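You operate a simulated robot arm through the tools that you are given. There is no shell and no other tool. Be economical: measure what you need, move in short steps, check, and stop when the job is done.

You are at the controls of a simulated robot arm. One attempt, no reset.

## Task
Put the copper bridge from the top of the light box on the shelf of the small bench. Fetch the thin brush from the rack by the thin brushes and set it on the low shelf p32. Shut the upper drawer. Put one of the tampers from the top of the long bench on the bare top before light box t25. Take the pad from the top of the long bench and put it on the top of the stepped rack. Stack the blue tile from the top of the long bench on top of the green tile. Put the cup in the bottom of the sink. Put the teal pane from the shelf of the bench on top of the tray on the top of the long bench. Take the brush from the top of the bench and put it on the shelf of the bench. Stack the bottle marked "Rinse" from the shelf of the tray bench on top of the bottle marked "Soap". Shut the deep drawer. Open the right drawer, take the black bar from the inside of the right drawer and leave it on the drawing on the top of the tray bench and shut the drawer again. Any order will do. Set down upright: tamper.

It is judged by the outcome, as a careful person would: the job done as asked, and still so three seconds after it is handed in. It fails if anything else is knocked over, pushed out of place, dropped, spilled or broken.

## Robot
A 7-joint arm with a two-finger parallel gripper on a trunk, on a base that drives. Base frame: it is fixed to the floor where the robot stands at the start and does not move with it; the origin is under the middle of the robot, x ahead of it, y to its left, z up. Readings come in m, degrees, newtons and seconds.
With the tool pointing down near the work surface it reaches from about 0.1 to 0.66 m from the robot's upright axis, wherever it stands. Its first joint turns from -166.0 to 166.0 degrees. Places, roughly: bare top before light box T25 (35x23 cm) [-3.8, 0.7, 0.88]; black bar (22x2x2 cm) [-1.5, -2.8, 0.8]; bottle [0.5, -2.25, 0.5]; bottom of the sink [0.6, 1.2, 0.7]; brush (7x5x7 cm) [0.6, -1, 0.9]; copper bridge (5x4x3 cm) [0.5, -0.1, 0.9]; cup (11x11x11 cm) [-1.1, -0.1, 1]; deep drawer [-1.1, -2.7, 0.7]; drawing [0.5, -2, 1]; low shelf P32 [-1.9, 0.9, 0.3]; pad (7x7x4 cm) [-2, -0.5, 1]; pane [0.5, -0.5, 0.5]; right drawer [-1.5, -2.8, 0.8]; shelf of the bench [0.7, -0.6, 0.5]; shelf of the small bench [-2.6, -2.8, 0.3]; tamper (8x8x8 cm) [-1.2, 0.8, 1]; thin brush (17x3x3 cm) [-2, 0.3, 1]; tile [-1.25, -0.75, 1]; top of the stepped rack (21x18 cm) [-1.1, 1.3, 1.46]; tray [-1.25, 0.75, 1]; upper drawer [-2.1, 1.4, 0.8]. Payload 3.43 kg.
Tool frame: the origin (TCP) lies between the finger pads and is the grasp point; the fingertips stand 0.034 m ahead of it; z points along the fingers, y is the line along which they close. The gripper opens to 0.128 m. The fingers are 0.024 m wide and 0.012 m thick; the gripper's body (0.048 by 0.13 m) begins 0.096 m behind the TCP.
Orientation is that of the tool frame in the base frame, as a unit quaternion [x, y, z, w]. With the fingers straight down and closing along the base's y, the tool's x points along the base's -x, its y along +y and its z along -z.

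## Interface
- The arm moves only by the tool servo_tool. Its argument "increments" is a list of rows, each a list of 7 numbers: the shift along the base's x, y, z in m, then the turn, a rotation vector about the base's x, y, z in degrees, then the opening in per cent of the stroke, from 0 (shut) to 100 (fully open). In form: [[x, y, z, ax, ay, az, jaw], ...]. A call has 1 to 8 rows; each row shifts and turns the commanded pose from where the row before left it. Rows are played at 5 a second. More than 0.05 m and 8.6 degrees between two rows, or a gripper value outside its range, and nothing of the call is played. A pose out of reach is approached as far as the arm can. The call stops where the force on the tool passes 40 N (or 10 N more than at its start, if that is more) or the arm is blocked; 0.2 s more then pass. The fingers move at their own pace (about 0.108 m/s each) and stop on an object; they squeeze with about 38 N. The grip force told is the motor's: it shows also when the fingers shut on nothing. Time passes only in rows, and 0.2 s behind the last, so rows that do not move let the fingers close. It gives the time, the measured TCP pose, the force on the tool (base axes), the opening and the grip force at its end, in the units of the frame above (readings bear some noise), with the torque about the TCP (base axes, N m) and any sound that the robot's microphone picked up.
- Cameras (640 x 400 px; columns grow to the right, rows downward): "scene" is now at [-0.0015, 0.1017, 1.4585]; the picture's right is [-0.34, -0.94, 0.00], its down [-0.37, 0.13, -0.92] and it looks along [0.87, -0.31, -0.39] (base axes); focal length 214 px, centre (320, 200). "wrist" rides on the gripper at [0.076, -0.011, -0.16] in the tool frame; the picture's right is [0.15, 0.99, 0.00], its down [-0.88, 0.13, -0.46] and it looks along [-0.45, 0.07, 0.89] (tool axes); focal length 234 px, centre (320, 200). There is no depth. A picture from a camera that has moved, and an enlarged one, comes with that camera's place and axes in the base frame and with its lens. The place of the scene camera against the robot may be out by one fixed shift of up to 0.012 m in any direction.
- camera(camera): a new picture of that camera. No time passes.
- slide_trunk(by): slides the trunk up (or, below 0, down) by that many m; the arm and the scene camera ride with it, the base frame stays. It gives what a move gives, with no picture.
- roll_base(legs): drives the robot by 1 to 6 legs, each [ahead, left, turn to the left] in m, m and degrees, along the robot's own axes; the way and the turn of a leg run together, so that a leg with both is an arc; at most 1.5 m and 180 degrees a leg. The arm and the cameras ride along, it lands a little off, and it stops where it bumps. It gives what a move gives.
- turn_head(pan, tilt): turns the head with the scene camera to pan (to the left, within 86 degrees either way) and tilt (down, from -29 to 69), counted from straight ahead of the robot. It gives what a move gives.
- close_up(camera, box): a new picture of the part [left, top, right, bottom] of that camera's present view, enlarged. No time passes.
- hand_in(): hands the job in; it is judged then, once.

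Work in short steps. Places have to be worked out from the pictures, the camera data and where the tool is seen: move nearer, look again, correct. Check each grasp and each placing, and mend what went wrong. You have 567 turns and 360 pictures in all, those below and enlarged ones among them. Open the gripper and draw the arm clear of the work before you hand the job in, unless the task says otherwise; then end with one line.

The tools are called after "Emit:" as a command line: name --pt "numbers of a row" for each row, then --argument value for the rest, lists and objects as JSON in quotes. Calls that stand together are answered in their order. servo_tool: Moves the arm, as the interface text tells. Its arguments: {"type":"object","properties":{"increments":{"type":"array"}},"required":["increments"]} The other tools are called the same way: slide_trunk (by) slides the trunk up or down; roll_base (legs) drives the base; turn_head (pan, tilt) turns the head that bears the scene camera; camera (camera) takes a picture; close_up (camera, box) takes an enlarged picture of a part of a camera's view; hand_in () hands the job in.

At the start:

```text
t: 0.0
position: [0.0603, -0.3428, 1.2141]
tool_rot: [0.0, 1.0, 0.006, -0.002]
ft_force: [1.1, 0.7, -0.5]
moment: [-0.01, -0.03, -0.02]
finger_gap: 0.1279
finger_force: 0.1
trunk travel left (down, up): [-0.15, 0.174]
robot x, y, heading: [0.0024, -0.0016, -0.0]
head pan, tilt: [-85.9, 68.8]
```

scene: 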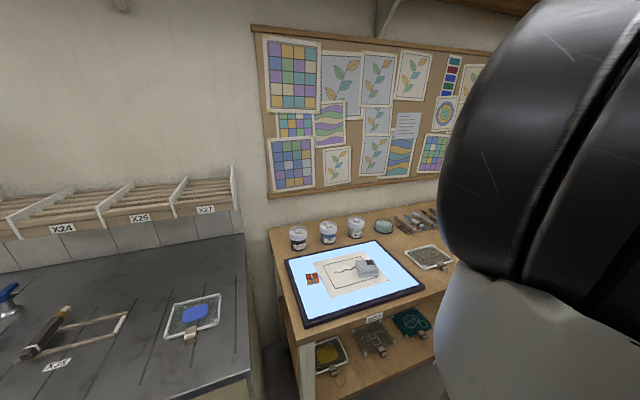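
wrist: 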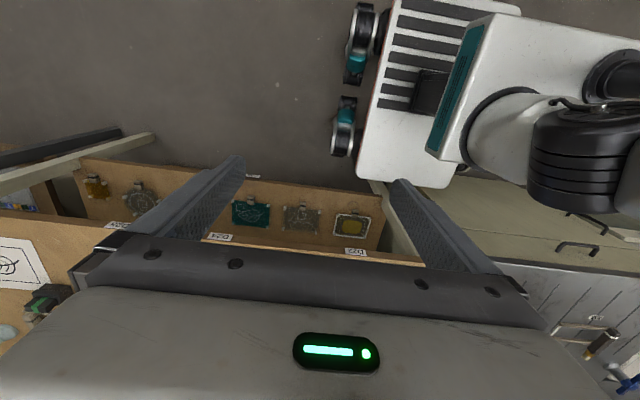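

I start by surveying: turning the head to the left ahead to see the area around the sink and the bench.

Emit:
turn_head --pan 60 --tilt 25

Emit:
camera --camera "scene"

```text
t: 2.3
position: [0.06, -0.3439, 1.2143]
tool_rot: [0.0, 1.0, 0.005, -0.003]
ft_force: [-0.4, -0.3, 0.4]
moment: [-0.02, -0.02, -0.04]
finger_gap: 0.128
finger_force: 0.1
trunk travel left (down, up): [-0.15, 0.174]
robot x, y, heading: [-0.0009, -0.0005, 0.1]
head pan, tilt: [60.0, 25.0]
```

```text
357 pictures are left
camera scene: at [-0.0426, 0.2127, 1.4555], right [0.87, -0.5, 0.0], down [-0.21, -0.37, -0.91], along [0.45, 0.78, -0.42], focal length 214 px, centre (320, 200)
```

scene: 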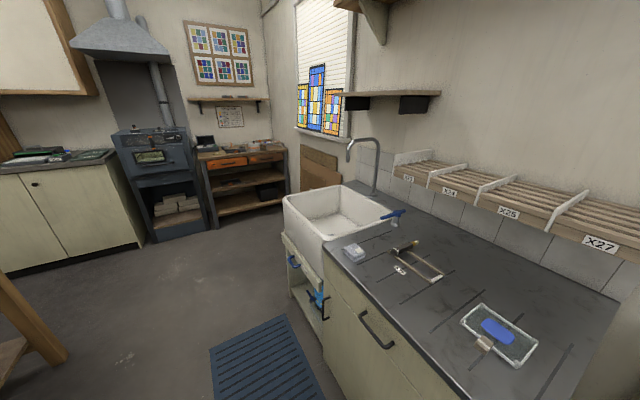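

The sink is ahead-left. Next I look left-behind and to the right.

Emit:
turn_head --pan -70 --tilt 30

Emit:
camera --camera "scene"

```text
t: 4.4
position: [0.0605, -0.343, 1.2103]
tool_rot: [-0.001, 1.0, 0.009, -0.005]
ft_force: [0.2, -0.7, 0.5]
moment: [0.0, 0.02, 0.02]
finger_gap: 0.1281
finger_force: 0.0
trunk travel left (down, up): [-0.15, 0.174]
robot x, y, heading: [-0.0005, 0.0002, -0.4]
head pan, tilt: [-70.0, 30.0]
```

```text
356 pictures are left
camera scene: at [-0.0044, 0.0976, 1.4515], right [-0.39, -0.92, 0.0], down [-0.43, 0.18, -0.89], along [0.82, -0.34, -0.46], focal length 214 px, centre (320, 200)
```

scene: 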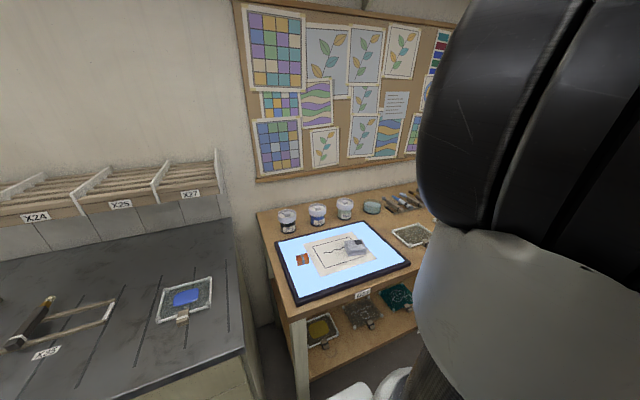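

The picture's axes suggest a pan of about -22 rather than -70; the head may be still moving. I ask again.

Emit:
turn_head --pan -70 --tilt 30

Emit:
camera --camera "scene"

```text
t: 5.0
position: [0.0598, -0.3434, 1.211]
tool_rot: [-0.001, 1.0, 0.01, -0.004]
ft_force: [0.8, 0.7, 0.6]
moment: [-0.03, -0.01, -0.01]
finger_gap: 0.1281
finger_force: 0.0
trunk travel left (down, up): [-0.15, 0.174]
robot x, y, heading: [-0.0008, 0.0038, 0.0]
head pan, tilt: [-70.0, 30.0]
```

```text
355 pictures are left
camera scene: at [-0.0045, 0.0974, 1.4515], right [-0.39, -0.92, 0.0], down [-0.43, 0.18, -0.89], along [0.82, -0.34, -0.46], focal length 214 px, centre (320, 200)
```

scene: 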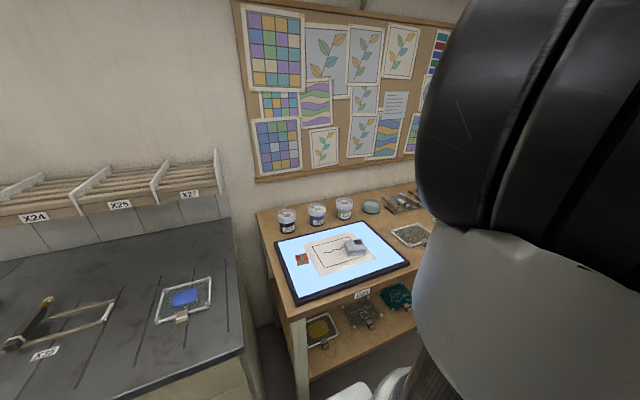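

The head seems limited on this side by the arm. I enlarge the bench area to read it.

Emit:
close_up --camera "scene" --box '[240, 180, 440, 380]'

Emit:
turn_head --pan 0 --tilt 50

Emit:
camera --camera "scene"

```text
2.00 times, centred on (340, 280) of scene
camera zoom: at [-0.0045, 0.0974, 1.4515], right [-0.39, -0.92, 0.0], down [-0.43, 0.18, -0.89], along [0.82, -0.34, -0.46], focal length 429 px, centre (280, 40)
```

zoom: 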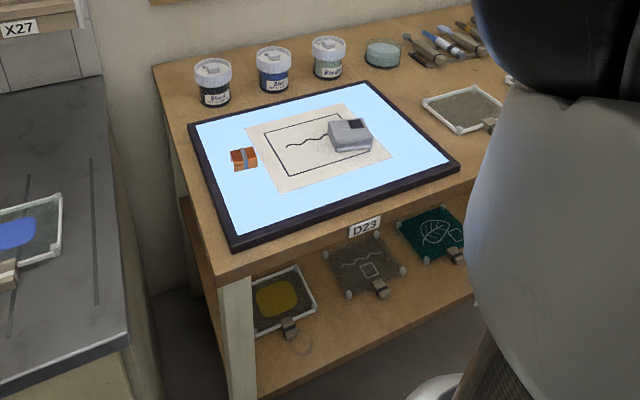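

```text
t: 6.4
position: [0.0602, -0.343, 1.2144]
tool_rot: [0.0, 1.0, 0.004, -0.003]
ft_force: [0.7, 0.0, 0.3]
moment: [0.02, 0.02, -0.01]
finger_gap: 0.1277
finger_force: 0.1
trunk travel left (down, up): [-0.15, 0.174]
robot x, y, heading: [-0.0009, 0.0007, 0.0]
head pan, tilt: [0.0, 50.0]
```

```text
353 pictures are left
camera scene: at [-0.0117, 0.1328, 1.4181], right [0.0, -1.0, 0.0], down [-0.77, 0.0, -0.64], along [0.64, 0.0, -0.77], focal length 214 px, centre (320, 200)
```

scene: 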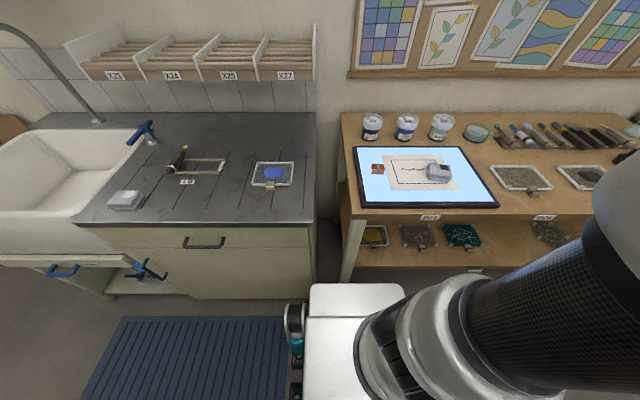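

The scene is clear: the pane is on the shelf at about (0.53,-0.56). I drive right along the bench to see the brush, pulling slightly back first.

Emit:
roll_base --legs '[[-0.1, 0, 0], [0, -0.6, 0]]'

Emit:
camera --camera "scene"

Emit:
camera --camera "wrist"

```text
t: 13.4
position: [-0.0351, -0.9449, 1.2131]
tool_rot: [-0.003, 1.0, 0.006, -0.003]
ft_force: [-0.2, 0.0, -0.6]
moment: [0.01, 0.0, -0.01]
finger_gap: 0.128
finger_force: 0.1
trunk travel left (down, up): [-0.15, 0.174]
robot x, y, heading: [-0.0995, -0.6043, 0.5]
head pan, tilt: [0.0, 50.0]
```

```text
352 pictures are left
camera scene: at [-0.1102, -0.4685, 1.418], right [0.01, -1.0, 0.0], down [-0.77, -0.01, -0.64], along [0.64, 0.0, -0.77], focal length 214 px, centre (320, 200)
```

scene: 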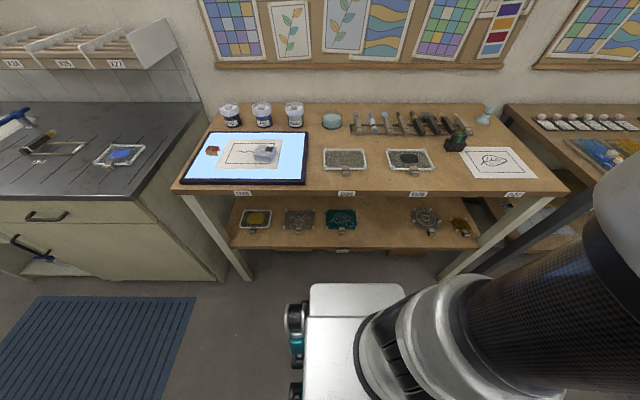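

```text
351 pictures are left
camera wrist: at [-0.1099, -0.9568, 1.3736], right [-0.15, 0.99, 0.01], down [0.88, 0.13, 0.45], along [0.45, 0.08, -0.89], focal length 234 px, centre (320, 200)
```

wrist: 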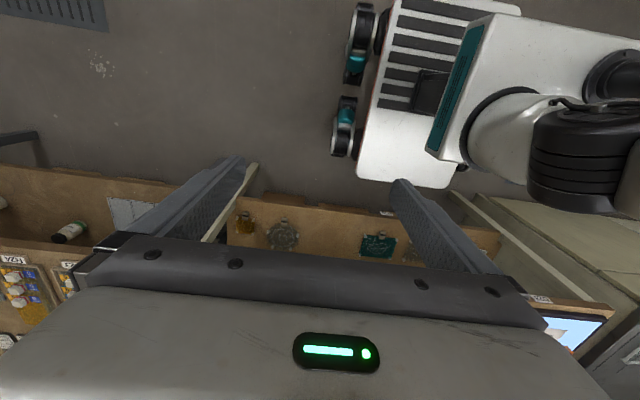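

Emit:
close_up --camera "scene" --box '[310, 90, 550, 240]'

Emit:
close_up --camera "scene" --box '[420, 110, 500, 160]'

```text
2.67 times, centred on (430, 165) of scene
camera zoom: at [-0.1102, -0.4685, 1.418], right [0.01, -1.0, 0.0], down [-0.77, -0.01, -0.64], along [0.64, 0.0, -0.77], focal length 572 px, centre (27, 293)
```

zoom: 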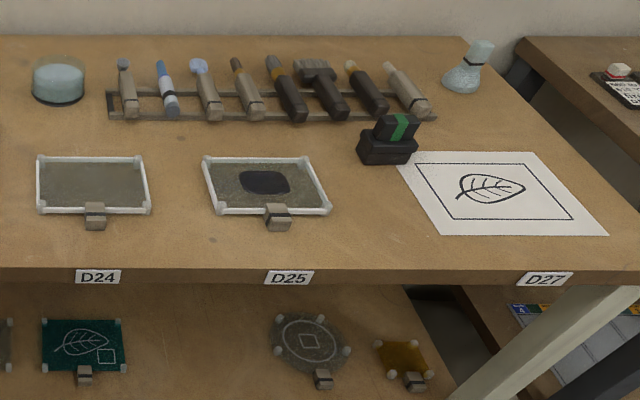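

```text
8.00 times, centred on (460, 135) of scene
camera zoom: at [-0.1102, -0.4685, 1.418], right [0.01, -1.0, 0.0], down [-0.77, -0.01, -0.64], along [0.64, 0.0, -0.77], focal length 1716 px, centre (-800, 720)
```

zoom: 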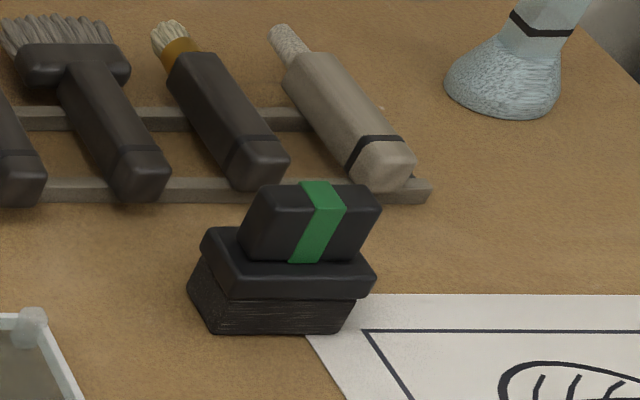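

The brush (block with green band) is at about (0.60,-1.01). I drive right until it is ahead, then bring the arm to the front.

Emit:
roll_base --legs '[[0, -0.32, 0]]'

Emit:
servo_tool --pt "0.05 0.03 0 0 0 0 100" --pt "0.05 0.03 0 0 0 0 100" --pt "0.05 0.03 0 0 0 0 100" --pt "0.05 0.03 0 0 0 0 100" --pt "0.05 0.03 0 0 0 0 100" --pt "0.05 0.03 0 0 0 0 100" --pt "0.05 0.03 0 0 0 0 100" --pt "0.0 0.0 0 0 0 0 100"

Emit:
camera --camera "scene"

```text
t: 17.1
position: [-0.0318, -1.2638, 1.2144]
tool_rot: [-0.003, 1.0, 0.006, -0.003]
ft_force: [-0.3, -0.4, -0.3]
moment: [0.0, 0.0, 0.01]
finger_gap: 0.128
finger_force: 0.0
trunk travel left (down, up): [-0.15, 0.174]
robot x, y, heading: [-0.0958, -0.9226, 0.6]
head pan, tilt: [0.0, 50.0]
```

```text
refused: row 1 steps farther than a row can; nothing moved
```

```text
348 pictures are left
camera scene: at [-0.108, -0.7893, 1.418], right [0.01, -1.0, 0.0], down [-0.77, -0.01, -0.64], along [0.64, 0.0, -0.77], focal length 214 px, centre (320, 200)
```

scene: 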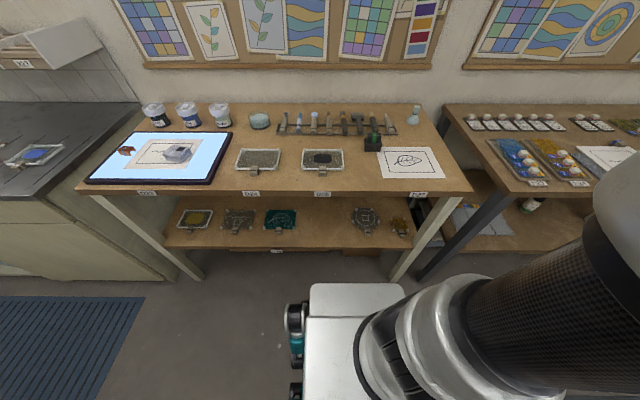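

The step norm must stay within 0.05 m. I bring the arm ahead in smaller rows.

Emit:
servo_tool --pt "0.042 0.026 0 0 0 0 100" --pt "0.042 0.026 0 0 0 0 100" --pt "0.042 0.026 0 0 0 0 100" --pt "0.042 0.026 0 0 0 0 100" --pt "0.042 0.026 0 0 0 0 100" --pt "0.042 0.026 0 0 0 0 100" --pt "0.042 0.026 0 0 0 0 100" --pt "0.042 0.026 0 0 0 0 100"

Emit:
camera --camera "scene"

Emit:
camera --camera "wrist"

```text
t: 18.9
position: [0.3035, -1.0565, 1.2138]
tool_rot: [-0.004, 1.0, 0.006, -0.003]
ft_force: [-0.5, -0.3, 0.4]
moment: [0.01, -0.05, 0.01]
finger_gap: 0.1279
finger_force: 0.1
trunk travel left (down, up): [-0.15, 0.174]
robot x, y, heading: [-0.0969, -0.9214, 0.1]
head pan, tilt: [0.0, 50.0]
```

```text
347 pictures are left
camera scene: at [-0.1081, -0.7893, 1.418], right [0.01, -1.0, 0.0], down [-0.77, -0.01, -0.64], along [0.64, 0.0, -0.77], focal length 214 px, centre (320, 200)
```

scene: 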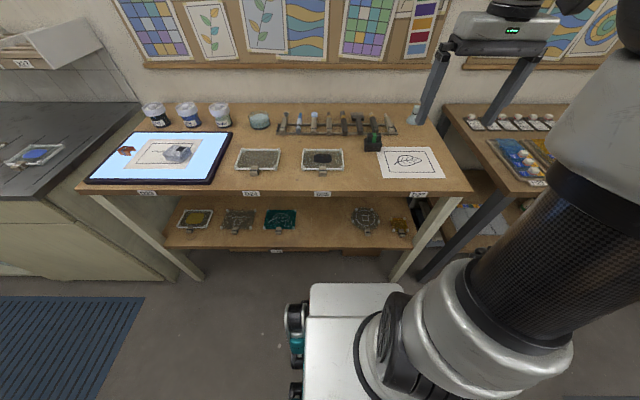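

```text
346 pictures are left
camera wrist: at [0.2287, -1.0697, 1.3731], right [-0.15, 0.99, 0.01], down [0.88, 0.13, 0.45], along [0.45, 0.08, -0.89], focal length 234 px, centre (320, 200)
```

wrist: 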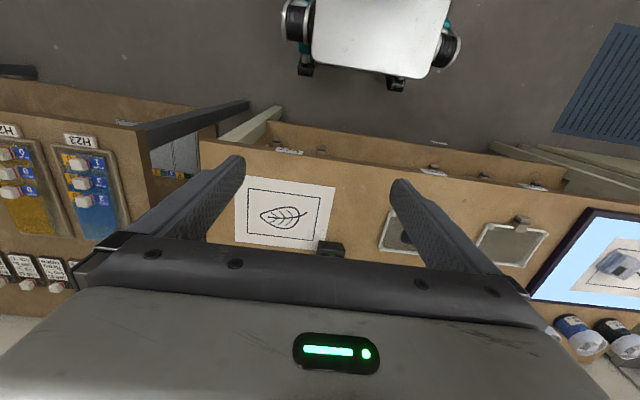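

I now tilt the gripper towards horizontal (pointing +x) above the bench, well clear of things.

Emit:
servo_tool --pt "0.015 0 0 0 -8.5 0 100" --pt "0.015 0 0 0 -8.5 0 100" --pt "0.015 0 0 0 -8.5 0 100" --pt "0.015 0 0 0 -8.5 0 100" --pt "0.015 0 0 0 -8.5 0 100" --pt "0.015 0 0 0 -8.5 0 100" --pt "0.015 0 0 0 -8.5 0 100" --pt "0.015 0 0 0 -8.5 0 100"

Emit:
camera --camera "scene"

```text
t: 20.7
position: [0.4223, -1.057, 1.2133]
tool_rot: [-0.006, 0.831, 0.002, 0.556]
ft_force: [0.3, 0.2, 0.2]
moment: [-0.01, 0.05, -0.01]
finger_gap: 0.1277
finger_force: 0.1
trunk travel left (down, up): [-0.15, 0.174]
robot x, y, heading: [-0.0977, -0.9179, 0.4]
head pan, tilt: [0.0, 50.0]
```

```text
345 pictures are left
camera scene: at [-0.1079, -0.7891, 1.418], right [0.01, -1.0, 0.0], down [-0.77, -0.01, -0.64], along [0.64, 0.0, -0.77], focal length 214 px, centre (320, 200)
```

scene: 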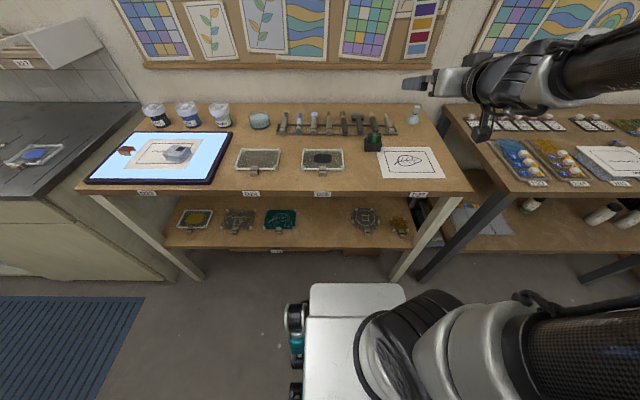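

The arm tilts well; 22° below horizontal will do for picking and for the shelf. I move to a pre-grasp before the brush handle (estimated at (0.61,-1.005,0.93)).

Emit:
servo_tool --pt "0.01 0.0104 -0.0427 0 0 0 100" --pt "0.01 0.0104 -0.0427 0 0 0 100" --pt "0.01 0.0104 -0.0427 0 0 0 100" --pt "0.01 0.0104 -0.0427 0 0 0 100" --pt "0.01 0.0104 -0.0427 0 0 0 100" --pt "0 0 0 0 0 0 100"

Emit:
camera --camera "wrist"

Emit:
close_up --camera "scene" --box '[340, 90, 500, 190]'

```text
t: 22.1
position: [0.4729, -1.0046, 0.9988]
tool_rot: [-0.007, 0.83, 0.003, 0.557]
ft_force: [-0.1, 0.0, -0.5]
moment: [-0.03, -0.01, 0.01]
finger_gap: 0.1279
finger_force: 0.0
trunk travel left (down, up): [-0.15, 0.174]
robot x, y, heading: [-0.0956, -0.9267, 0.5]
head pan, tilt: [0.0, 50.0]
```

```text
344 pictures are left
camera wrist: at [0.2965, -1.0179, 0.9901], right [-0.07, 0.99, -0.14], down [-0.09, 0.13, 0.99], along [0.99, 0.08, 0.08], focal length 234 px, centre (320, 200)
```

wrist: 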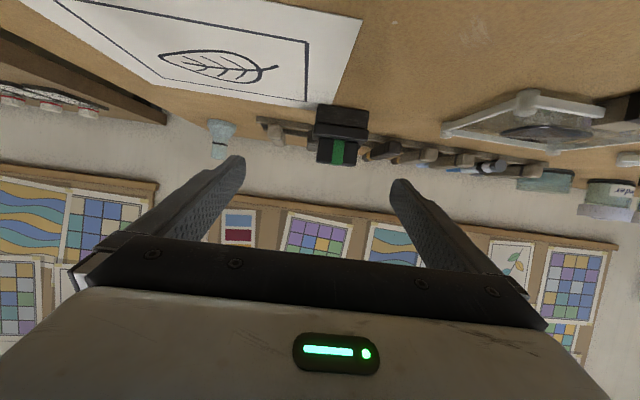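

```text
4.00 times, centred on (420, 140) of scene
camera zoom: at [-0.1078, -0.7892, 1.418], right [0.01, -1.0, 0.0], down [-0.77, -0.01, -0.64], along [0.64, 0.0, -0.77], focal length 858 px, centre (-80, 440)
```

zoom: 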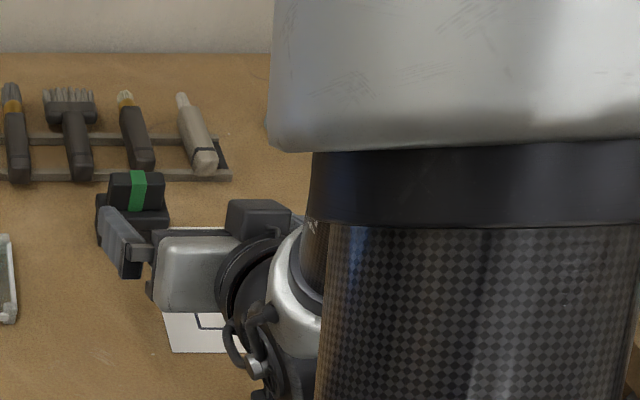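

Wrist view places the brush handle at about (0.60,-0.98,0.945). I shift in y and advance along the tool axis with the gripper open.

Emit:
servo_tool --pt "0 0.0247 0 0 0 0 100" --pt "0.035 0 -0.0145 0 0 0 100" --pt "0.035 0 -0.0145 0 0 0 100" --pt "0.035 0 -0.0145 0 0 0 100" --pt "0.02 0 -0.008 0 0 0 100"

Emit:
camera --camera "wrist"

Emit:
close_up --camera "scene" --box '[340, 90, 500, 190]'

```text
t: 23.3
position: [0.5999, -0.9803, 0.9496]
tool_rot: [-0.006, 0.831, 0.002, 0.557]
ft_force: [1.1, -0.7, 0.1]
moment: [-0.01, 0.0, 0.01]
finger_gap: 0.1279
finger_force: 0.0
trunk travel left (down, up): [-0.15, 0.174]
robot x, y, heading: [-0.0984, -0.9224, 0.4]
head pan, tilt: [0.0, 50.0]
```

```text
342 pictures are left
camera wrist: at [0.4222, -0.9932, 0.9397], right [-0.07, 0.99, -0.14], down [-0.09, 0.13, 0.99], along [0.99, 0.08, 0.08], focal length 234 px, centre (320, 200)
```

wrist: 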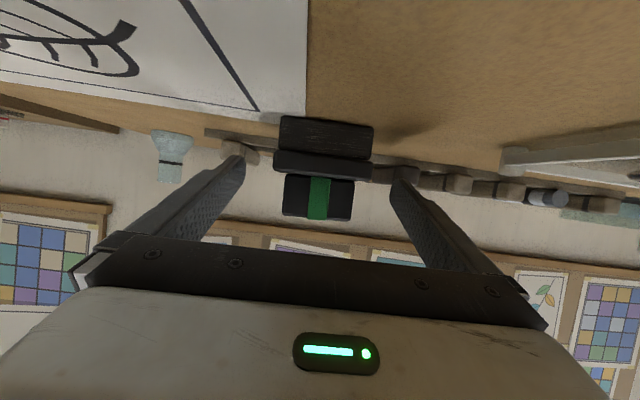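

```text
4.00 times, centred on (420, 140) of scene
camera zoom: at [-0.1081, -0.7893, 1.418], right [0.01, -1.0, 0.0], down [-0.77, -0.01, -0.64], along [0.64, 0.0, -0.77], focal length 858 px, centre (-80, 440)
```

zoom: 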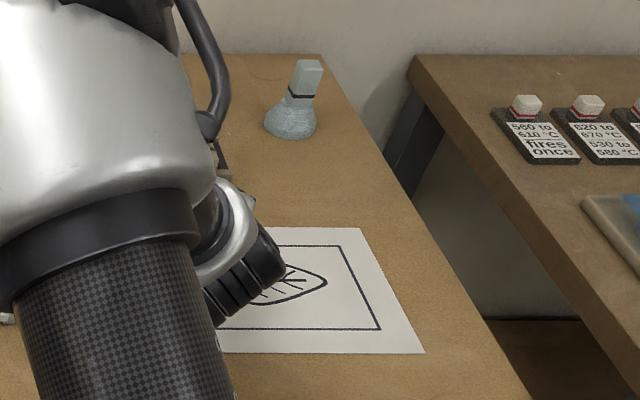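

The handle sits between the fingers at the TCP row. I advance a little and close.

Emit:
servo_tool --pt "0.012 0.001 -0.005 0 0 0 100" --pt "0 0 0 0 0 0 0" --pt "0 0 0 0 0 0 0" --pt "0 0 0 0 0 0 0" --pt "0 0 0 0 0 0 0"

Emit:
camera --camera "wrist"

```text
t: 24.5
position: [0.6099, -0.9789, 0.9458]
tool_rot: [-0.005, 0.831, 0.002, 0.557]
ft_force: [1.0, 0.2, 0.8]
moment: [0.02, -0.02, -0.03]
finger_gap: 0.0649
finger_force: 37.9
trunk travel left (down, up): [-0.15, 0.174]
robot x, y, heading: [-0.0926, -0.9249, 0.4]
head pan, tilt: [0.0, 50.0]
```

```text
340 pictures are left
camera wrist: at [0.4337, -0.9923, 0.9351], right [-0.07, 0.99, -0.14], down [-0.09, 0.13, 0.99], along [0.99, 0.08, 0.08], focal length 234 px, centre (320, 200)
```

wrist: 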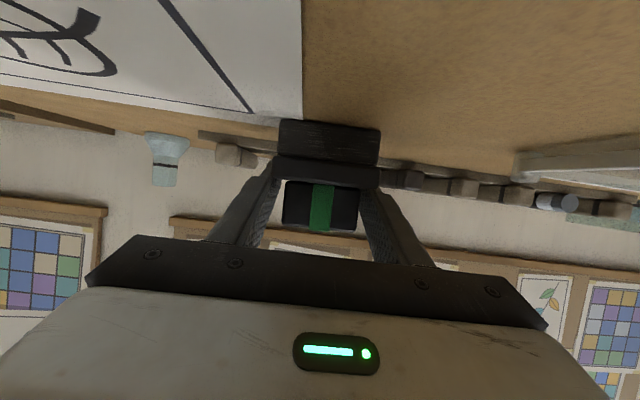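

Gripped (0.065 m gap). I lift, draw back, and look at the shelf.

Emit:
servo_tool --pt "0 0 0.045 0 0 0 0" --pt "0 0 0.045 0 0 0 0" --pt "-0.04 0.025 0.0 0 0 0 0" --pt "-0.045 0.02 0.0 0 0 0 0" --pt "-0.045 0.02 0.0 0 0 0 0" --pt "-0.045 0.02 0 0 0 0 0" --pt "-0.045 0.02 0 0 0 0 0" --pt "-0.045 0.02 0 0 0 0 0"

Emit:
camera --camera "scene"

Emit:
close_up --camera "scene" --box '[160, 180, 440, 280]'

```text
t: 26.3
position: [0.4081, -0.8342, 1.0498]
tool_rot: [-0.006, 0.831, 0.003, 0.557]
ft_force: [0.2, -0.3, 0.8]
moment: [-0.04, 0.0, 0.02]
finger_gap: 0.0002
finger_force: 33.1
out of reach, approached as far as the arm can: row 7, 8
trunk travel left (down, up): [-0.15, 0.174]
robot x, y, heading: [-0.0952, -0.9218, 0.2]
head pan, tilt: [0.0, 50.0]
```

```text
339 pictures are left
camera scene: at [-0.1079, -0.7894, 1.418], right [0.01, -1.0, 0.0], down [-0.77, -0.01, -0.64], along [0.64, 0.0, -0.77], focal length 214 px, centre (320, 200)
```

scene: 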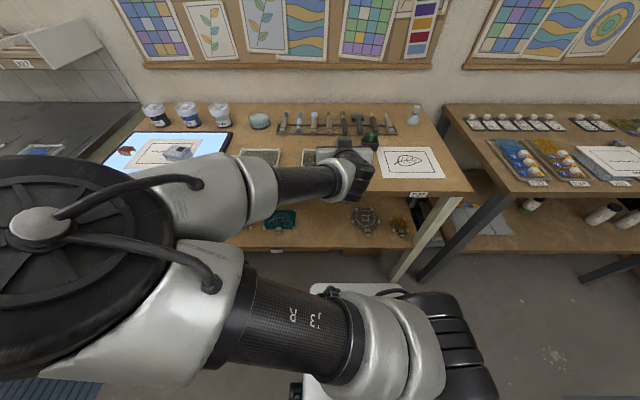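

```text
2.29 times, centred on (300, 230) of scene
camera zoom: at [-0.1079, -0.7894, 1.418], right [0.01, -1.0, 0.0], down [-0.77, -0.01, -0.64], along [0.64, 0.0, -0.77], focal length 490 px, centre (366, 131)
```

zoom: 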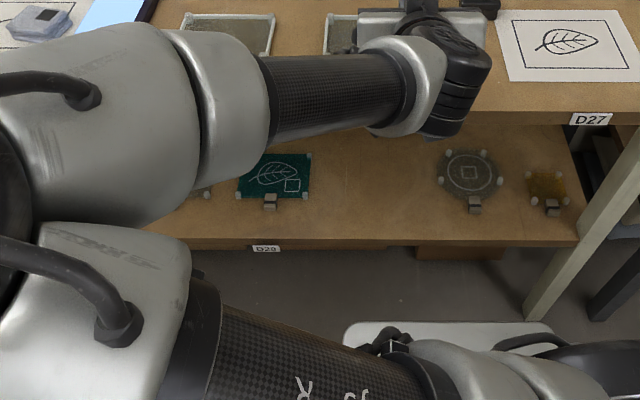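

The gripper closed on nothing: the brush slipped out. I open and look at where it is.

Emit:
servo_tool --pt "0.0 0 0.04 0 0 0 100" --pt "0.0 -0.0 0.04 0 0 0 100" --pt "0.02 -0.04 0.0 0 0 0 100" --pt "0.02 -0.04 0.0 0 0 0 100" --pt "0.02 -0.04 0.0 0 0 0 100" --pt "0.01 -0.02 0 0 0 0 100"

Emit:
close_up --camera "scene" --box '[340, 90, 500, 190]'

Emit:
camera --camera "wrist"

```text
t: 27.7
position: [0.4793, -0.975, 1.1292]
tool_rot: [-0.007, 0.83, 0.003, 0.557]
ft_force: [0.4, 0.4, 0.0]
moment: [-0.01, -0.02, -0.01]
finger_gap: 0.128
finger_force: 0.0
trunk travel left (down, up): [-0.15, 0.174]
robot x, y, heading: [-0.0958, -0.9228, 0.2]
head pan, tilt: [0.0, 50.0]
```

```text
4.00 times, centred on (420, 140) of scene
camera zoom: at [-0.1081, -0.7893, 1.418], right [0.01, -1.0, 0.0], down [-0.77, -0.01, -0.64], along [0.64, 0.0, -0.77], focal length 858 px, centre (-80, 440)
```

zoom: 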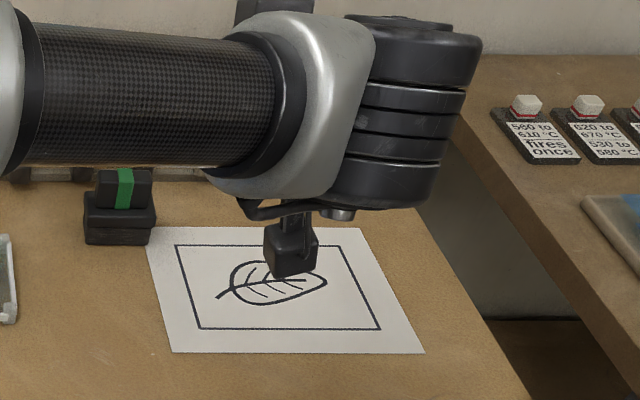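

```text
336 pictures are left
camera wrist: at [0.3026, -0.9887, 1.1202], right [-0.07, 0.99, -0.14], down [-0.09, 0.13, 0.99], along [0.99, 0.08, 0.08], focal length 234 px, centre (320, 200)
```

wrist: 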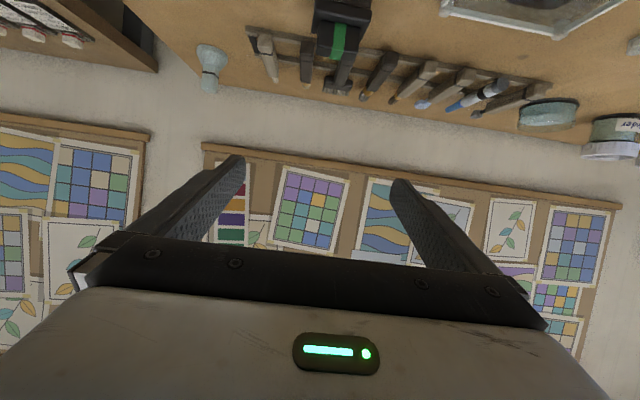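

The brush stands unharmed; I had only caught the plate's edge. I use a steeper tool (about 45°) so the fingertips grip just the handle block.

Emit:
servo_tool --pt "0 0 0 0 8 0 100" --pt "0 0 0 0 8 0 100" --pt "0 0 0 0 7 0 100" --pt "0.0 0.0 -0.03 0 0 0 100" --pt "0.0 0.0 0 0 0 0 100"

Emit:
camera --camera "wrist"

Emit:
close_up --camera "wrist" --box '[240, 50, 400, 150]'

```text
t: 28.9
position: [0.4795, -0.9748, 1.1009]
tool_rot: [-0.007, 0.925, 0.005, 0.38]
ft_force: [-0.4, 0.3, -0.8]
moment: [0.01, 0.03, -0.02]
finger_gap: 0.1283
finger_force: 0.1
trunk travel left (down, up): [-0.15, 0.174]
robot x, y, heading: [-0.0984, -0.9227, 0.3]
head pan, tilt: [0.0, 50.0]
```

```text
335 pictures are left
camera wrist: at [0.3133, -0.9886, 1.1603], right [-0.12, 0.99, -0.1], down [0.3, 0.13, 0.94], along [0.95, 0.08, -0.32], focal length 234 px, centre (320, 200)
```

wrist: 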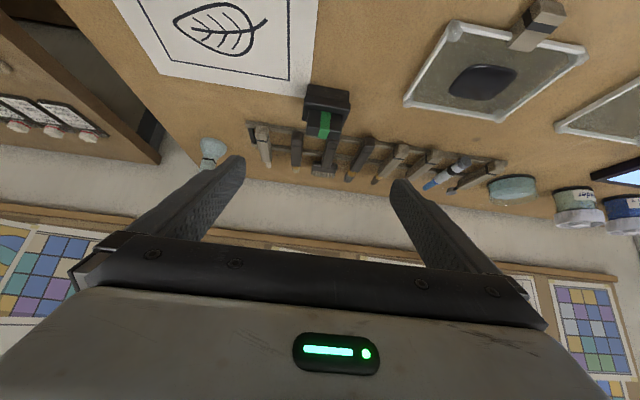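

```text
4.00 times, centred on (320, 100) of wrist
camera zoom: at [0.3133, -0.9886, 1.1603], right [-0.12, 0.99, -0.1], down [0.3, 0.13, 0.94], along [0.95, 0.08, -0.32], focal length 937 px, centre (320, 600)
```

zoom: 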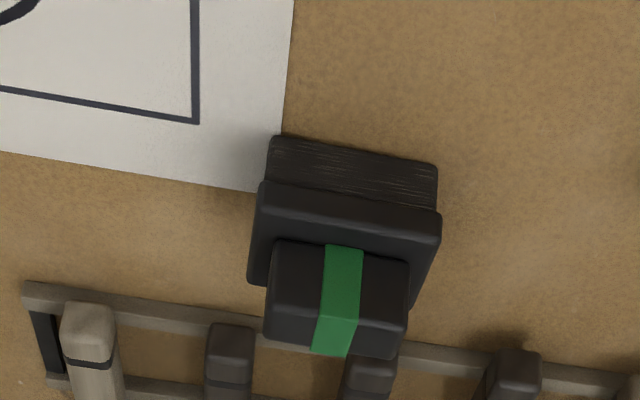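

The handle centre is at about (0.602,-0.968,0.95), nearly straight along the tool axis. I approach three quarters and check.

Emit:
servo_tool --pt "0.03 0.002 -0.033 0 0 0 100" --pt "0.03 0.002 -0.033 0 0 0 100" --pt "0.03 0.002 -0.033 0 0 0 100" --pt "0.018 0.001 -0.024 0 0 0 100" --pt "0 0 0 0 0 0 100"

Emit:
camera --camera "wrist"

```text
t: 30.1
position: [0.5868, -0.9681, 0.9767]
tool_rot: [-0.006, 0.925, 0.004, 0.381]
ft_force: [-0.1, 0.3, 0.8]
moment: [0.02, 0.0, -0.04]
finger_gap: 0.1279
finger_force: 0.0
trunk travel left (down, up): [-0.15, 0.174]
robot x, y, heading: [-0.0957, -0.9212, 0.5]
head pan, tilt: [0.0, 50.0]
```

```text
333 pictures are left
camera wrist: at [0.4215, -0.9816, 1.0363], right [-0.12, 0.99, -0.1], down [0.3, 0.13, 0.94], along [0.95, 0.08, -0.32], focal length 234 px, centre (320, 200)
```

wrist: 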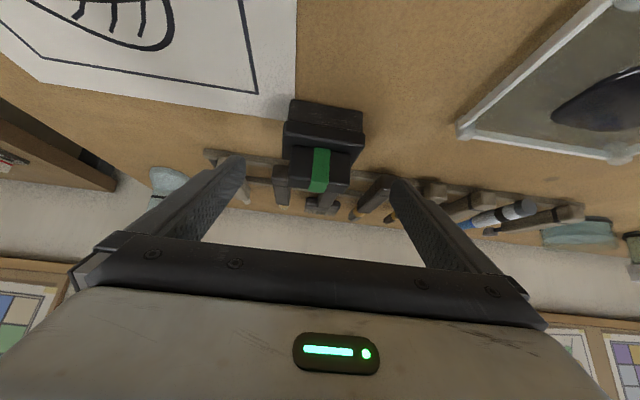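

Aligned; I advance to the handle and close.

Emit:
servo_tool --pt "0.015 0.0 -0.019 0 0 0 100" --pt "0 0 0 0 0 0 0" --pt "0 0 0 0 0 0 0" --pt "0 0 0 0 0 0 0" --pt "0 0 0 0 0 0 0"

Emit:
camera --camera "wrist"

```text
t: 31.3
position: [0.6028, -0.9691, 0.9577]
tool_rot: [-0.006, 0.925, 0.004, 0.38]
ft_force: [0.4, -0.7, 0.4]
moment: [-0.03, -0.03, 0.03]
finger_gap: 0.0651
finger_force: 37.2
trunk travel left (down, up): [-0.15, 0.174]
robot x, y, heading: [-0.0977, -0.9236, 0.7]
head pan, tilt: [0.0, 50.0]
```

```text
332 pictures are left
camera wrist: at [0.4359, -0.9816, 1.0176], right [-0.12, 0.99, -0.1], down [0.3, 0.13, 0.94], along [0.95, 0.08, -0.32], focal length 234 px, centre (320, 200)
```

wrist: 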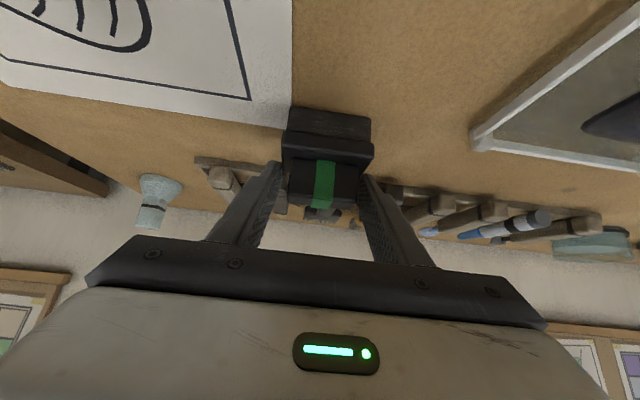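

Gap 0.065 again means the fingertips hold the plate. I open, go deeper so the pads cover plate and body fully, and close again.

Emit:
servo_tool --pt "0 0 0 0 0 0 100" --pt "0 0 0 0 0 0 100" --pt "0.01 0.0 -0.016 0 0 0 100" --pt "0 0 0 0 0 0 0" --pt "0 0 0 0 0 0 0" --pt "0 0 0 0 0 0 0" --pt "0 0 0 0 0 0 0" --pt "0 0 0.03 0 0 0 0"

Emit:
camera --camera "wrist"

```text
t: 33.1
position: [0.6122, -0.9694, 0.9704]
tool_rot: [-0.006, 0.925, 0.003, 0.381]
ft_force: [0.0, 0.3, -1.4]
moment: [0.01, -0.03, 0.0]
finger_gap: 0.0651
finger_force: 38.1
trunk travel left (down, up): [-0.15, 0.174]
robot x, y, heading: [-0.0967, -0.9237, 0.7]
head pan, tilt: [0.0, 50.0]
```

```text
331 pictures are left
camera wrist: at [0.4463, -0.9816, 1.0313], right [-0.12, 0.99, -0.1], down [0.3, 0.13, 0.94], along [0.95, 0.08, -0.32], focal length 234 px, centre (320, 200)
```

wrist: 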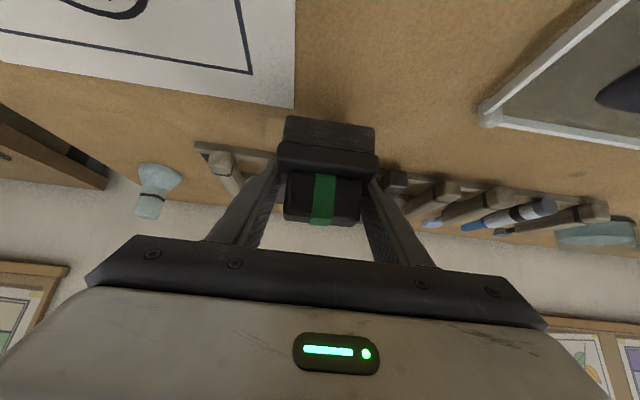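

Lifted and held. I raise it further and check the gap.

Emit:
servo_tool --pt "0 0 0.04 0 0 0 0" --pt "0 0 0.04 0 0 0 0" --pt "0 0 0 0 0 0 0"

```text
t: 33.9
position: [0.6119, -0.9668, 1.0507]
tool_rot: [-0.005, 0.925, 0.004, 0.38]
ft_force: [0.0, -0.2, -0.8]
moment: [-0.02, -0.01, 0.01]
finger_gap: 0.0653
finger_force: 37.9
trunk travel left (down, up): [-0.15, 0.174]
robot x, y, heading: [-0.0932, -0.9251, 0.6]
head pan, tilt: [0.0, 50.0]
```

Held firmly. I back the base off and shift left so the brush is before the shelf gap at y≈-0.80, then lower the trunk.

Emit:
roll_base --legs '[[-0.4, 0, 0], [0, 0.165, 0]]'

Emit:
slide_trunk --by -0.15

Emit:
camera --camera "scene"

```text
t: 38.2
position: [0.2137, -0.8092, 1.0507]
tool_rot: [-0.003, 0.925, 0.002, 0.38]
ft_force: [0.0, -0.1, -0.4]
moment: [0.0, -0.03, -0.01]
finger_gap: 0.0651
finger_force: 38.4
trunk travel left (down, up): [-0.15, 0.174]
robot x, y, heading: [-0.4958, -0.7607, 0.4]
head pan, tilt: [0.0, 50.0]
```

```text
t: 39.9
position: [0.2131, -0.8097, 0.9018]
tool_rot: [-0.004, 0.925, 0.003, 0.38]
ft_force: [0.4, -0.1, -0.6]
moment: [-0.03, 0.05, -0.05]
finger_gap: 0.0651
finger_force: 38.2
trunk travel left (down, up): [0.0, 0.324]
robot x, y, heading: [-0.4912, -0.7633, 0.0]
head pan, tilt: [0.0, 50.0]
```

```text
330 pictures are left
camera scene: at [-0.5058, -0.6279, 1.2681], right [0.0, -1.0, 0.0], down [-0.77, 0.0, -0.64], along [0.64, 0.0, -0.77], focal length 214 px, centre (320, 200)
```

scene: 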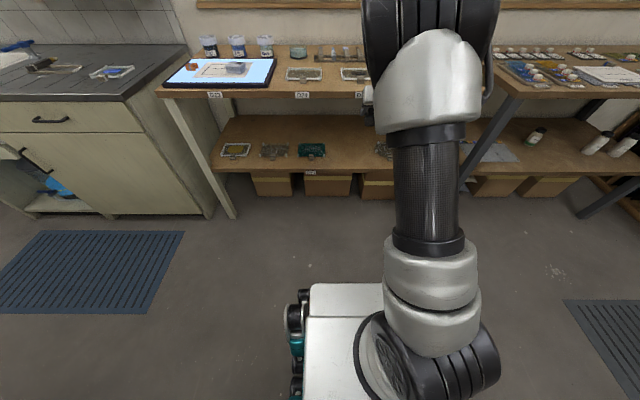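

The gap on the shelf lies between the teal pane and the round pane, y −0.67 to −0.93. I lower the arm before the shelf.

Emit:
servo_tool --pt "0 0 -0.045 0 0 0 0" --pt "0 0 -0.045 0 0 0 0" --pt "0 0 -0.045 0 0 0 0" --pt "0 0 -0.045 0 0 0 0" --pt "0 0 -0.045 0 0 0 0" --pt "0 0 -0.045 0 0 0 0"

Emit:
camera --camera "scene"

Emit:
camera --camera "wrist"

```text
t: 41.3
position: [0.2147, -0.8121, 0.6325]
tool_rot: [-0.004, 0.924, 0.003, 0.381]
ft_force: [0.4, 0.5, -0.9]
moment: [0.01, 0.02, -0.01]
finger_gap: 0.065
finger_force: 38.0
trunk travel left (down, up): [0.0, 0.324]
robot x, y, heading: [-0.4915, -0.7638, 0.2]
head pan, tilt: [0.0, 50.0]
```

```text
329 pictures are left
camera scene: at [-0.5061, -0.6279, 1.2681], right [0.0, -1.0, 0.0], down [-0.77, 0.0, -0.64], along [0.64, 0.0, -0.77], focal length 214 px, centre (320, 200)
```

scene: 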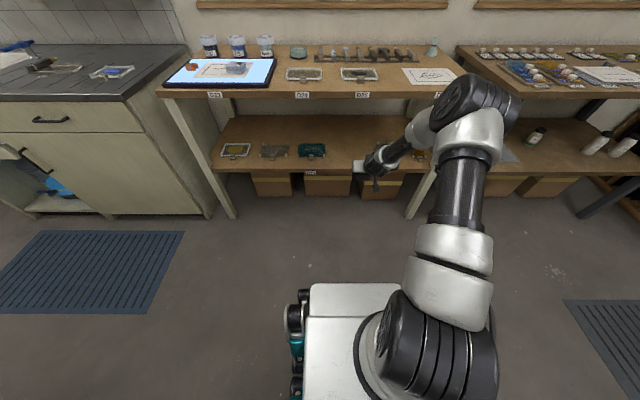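

```text
328 pictures are left
camera wrist: at [0.0475, -0.8233, 0.6923], right [-0.11, 0.99, -0.1], down [0.3, 0.13, 0.94], along [0.95, 0.08, -0.31], focal length 234 px, centre (320, 200)
```

wrist: 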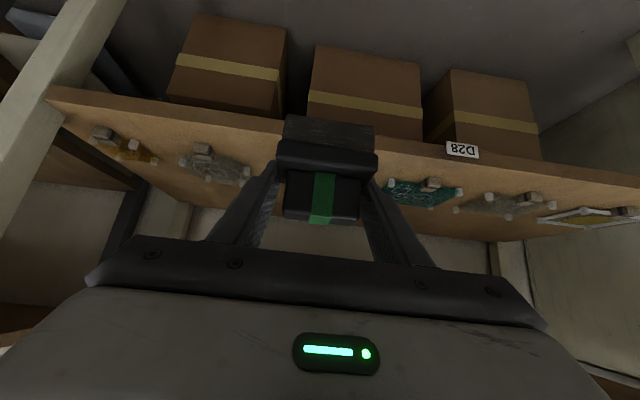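

Shelf top is about z 0.487, bench edge x 0.37; brush bottom is ~0.58. I drive forward in part and check clearance of the elbow.

Emit:
roll_base --legs '[[0.13, 0, 0]]'

Emit:
camera --camera "scene"

```text
t: 42.6
position: [0.3426, -0.8089, 0.6323]
tool_rot: [-0.004, 0.925, 0.004, 0.38]
ft_force: [0.6, -0.1, -0.9]
moment: [-0.02, -0.01, -0.02]
finger_gap: 0.065
finger_force: 38.0
trunk travel left (down, up): [0.0, 0.324]
robot x, y, heading: [-0.3653, -0.7634, 0.5]
head pan, tilt: [0.0, 50.0]
```

```text
327 pictures are left
camera scene: at [-0.3775, -0.6275, 1.268], right [0.0, -1.0, 0.0], down [-0.77, 0.0, -0.64], along [0.64, 0.0, -0.77], focal length 214 px, centre (320, 200)
```

scene: 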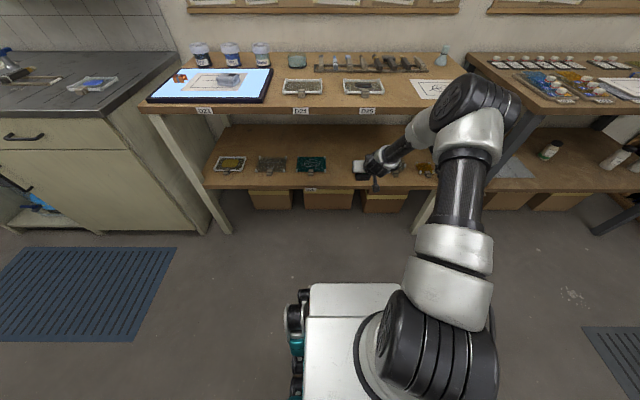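

Clear so far; another 0.09 m forward.

Emit:
roll_base --legs '[[0.09, 0, 0]]'

Emit:
camera --camera "wrist"

Emit:
camera --camera "scene"

```text
t: 43.7
position: [0.4307, -0.8098, 0.6328]
tool_rot: [-0.004, 0.925, 0.003, 0.38]
ft_force: [-0.8, 0.3, -1.9]
moment: [-0.01, -0.03, -0.01]
finger_gap: 0.0649
finger_force: 38.2
trunk travel left (down, up): [0.0, 0.324]
robot x, y, heading: [-0.2748, -0.76, 0.3]
head pan, tilt: [0.0, 50.0]
```

```text
326 pictures are left
camera wrist: at [0.265, -0.8222, 0.6925], right [-0.11, 0.99, -0.1], down [0.3, 0.13, 0.94], along [0.95, 0.08, -0.32], focal length 234 px, centre (320, 200)
```

wrist: 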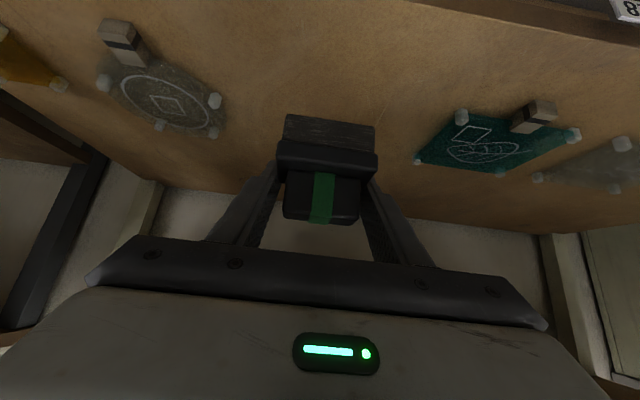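

```text
325 pictures are left
camera scene: at [-0.2882, -0.6271, 1.268], right [0.0, -1.0, 0.0], down [-0.77, 0.0, -0.64], along [0.64, 0.0, -0.77], focal length 214 px, centre (320, 200)
```

scene: 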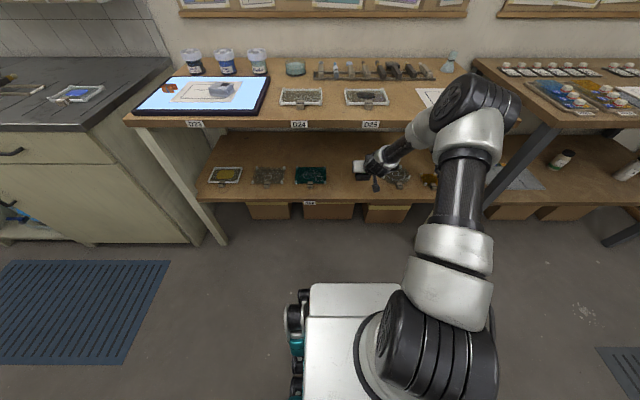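

Good place between the panes. I move slightly forward and lower towards the shelf in steps.

Emit:
servo_tool --pt "0.02 0 -0.03 0 0 0 0" --pt "0.02 0 -0.03 0 0 0 0" --pt "0 0 -0.02 0 0 0 0" --pt "0 0 -0.005 0 0 0 0" --pt "0 0 0 0 0 0 0"

Emit:
camera --camera "wrist"

```text
t: 44.9
position: [0.4723, -0.8087, 0.5473]
tool_rot: [-0.004, 0.925, 0.003, 0.381]
ft_force: [0.2, 0.1, -1.3]
moment: [-0.01, -0.03, 0.01]
finger_gap: 0.0652
finger_force: 38.2
trunk travel left (down, up): [0.0, 0.324]
robot x, y, heading: [-0.2769, -0.7583, 0.2]
head pan, tilt: [0.0, 50.0]
```

```text
324 pictures are left
camera wrist: at [0.3057, -0.8218, 0.6076], right [-0.11, 0.99, -0.1], down [0.3, 0.13, 0.94], along [0.95, 0.08, -0.32], focal length 234 px, centre (320, 200)
```

wrist: 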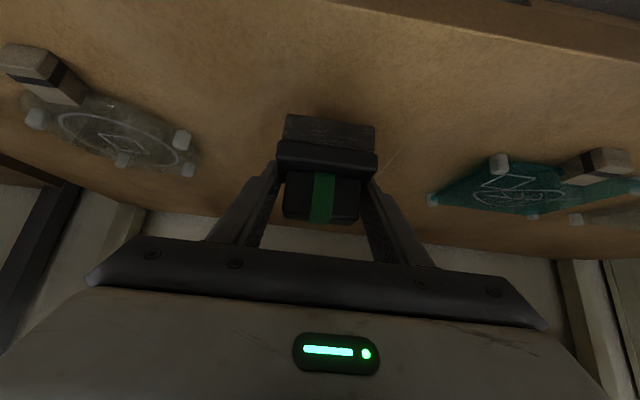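

Not yet in contact (weight still -1.3 N). Small downward rows.

Emit:
servo_tool --pt "0 0 -0.004 0 0 0 0" --pt "0 0 -0.004 0 0 0 0"

Emit:
servo_tool --pt "0 0 -0.004 0 0 0 0" --pt "0 0 0 0 0 0 0"

Emit:
servo_tool --pt "0 0 -0.004 0 0 0 0" --pt "0 0 0 0 0 0 0"

```text
t: 45.5
position: [0.4707, -0.8093, 0.5399]
tool_rot: [-0.003, 0.925, 0.003, 0.38]
ft_force: [0.0, 1.1, -0.4]
moment: [0.01, 0.02, 0.0]
finger_gap: 0.0649
finger_force: 38.2
trunk travel left (down, up): [0.0, 0.324]
robot x, y, heading: [-0.2779, -0.7573, 0.4]
head pan, tilt: [0.0, 50.0]
```

```text
t: 46.1
position: [0.4724, -0.8099, 0.5355]
tool_rot: [-0.004, 0.925, 0.003, 0.38]
ft_force: [0.7, 0.3, -1.0]
moment: [-0.01, 0.0, 0.01]
finger_gap: 0.0653
finger_force: 37.7
trunk travel left (down, up): [0.0, 0.324]
robot x, y, heading: [-0.2774, -0.762, 0.2]
head pan, tilt: [0.0, 50.0]
```

```text
t: 46.7
position: [0.4721, -0.8094, 0.5304]
tool_rot: [-0.003, 0.925, 0.003, 0.38]
ft_force: [0.2, 1.5, -0.6]
moment: [-0.04, 0.02, -0.01]
finger_gap: 0.0651
finger_force: 37.8
trunk travel left (down, up): [0.0, 0.324]
robot x, y, heading: [-0.2761, -0.7629, 0.1]
head pan, tilt: [0.0, 50.0]
```

Still free. I continue down.

Emit:
servo_tool --pt "0 0 -0.004 0 0 0 0" --pt "0 0 0 0 0 0 0"

Emit:
servo_tool --pt "0 0 -0.004 0 0 0 0" --pt "0 0 0 0 0 0 0"

Emit:
camera --camera "wrist"

```text
t: 47.3
position: [0.471, -0.8101, 0.5272]
tool_rot: [-0.004, 0.925, 0.003, 0.38]
ft_force: [0.3, -0.7, -0.6]
moment: [-0.01, 0.0, 0.05]
finger_gap: 0.0649
finger_force: 38.2
trunk travel left (down, up): [0.0, 0.324]
robot x, y, heading: [-0.2764, -0.7639, 0.3]
head pan, tilt: [0.0, 50.0]
```

```text
t: 47.9
position: [0.4709, -0.8094, 0.524]
tool_rot: [-0.004, 0.925, 0.003, 0.38]
ft_force: [-0.4, 0.0, -0.3]
moment: [0.01, -0.05, 0.02]
finger_gap: 0.0654
finger_force: 37.7
trunk travel left (down, up): [0.0, 0.324]
robot x, y, heading: [-0.2751, -0.757, 0.0]
head pan, tilt: [0.0, 50.0]
```

```text
323 pictures are left
camera wrist: at [0.3053, -0.8221, 0.5835], right [-0.11, 0.99, -0.1], down [0.3, 0.13, 0.94], along [0.95, 0.08, -0.32], focal length 234 px, centre (320, 200)
```

wrist: 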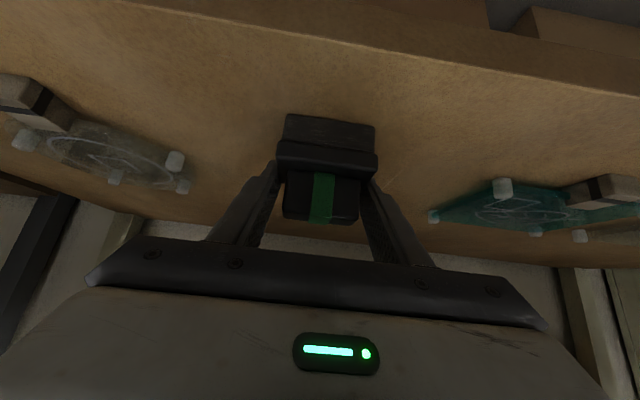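

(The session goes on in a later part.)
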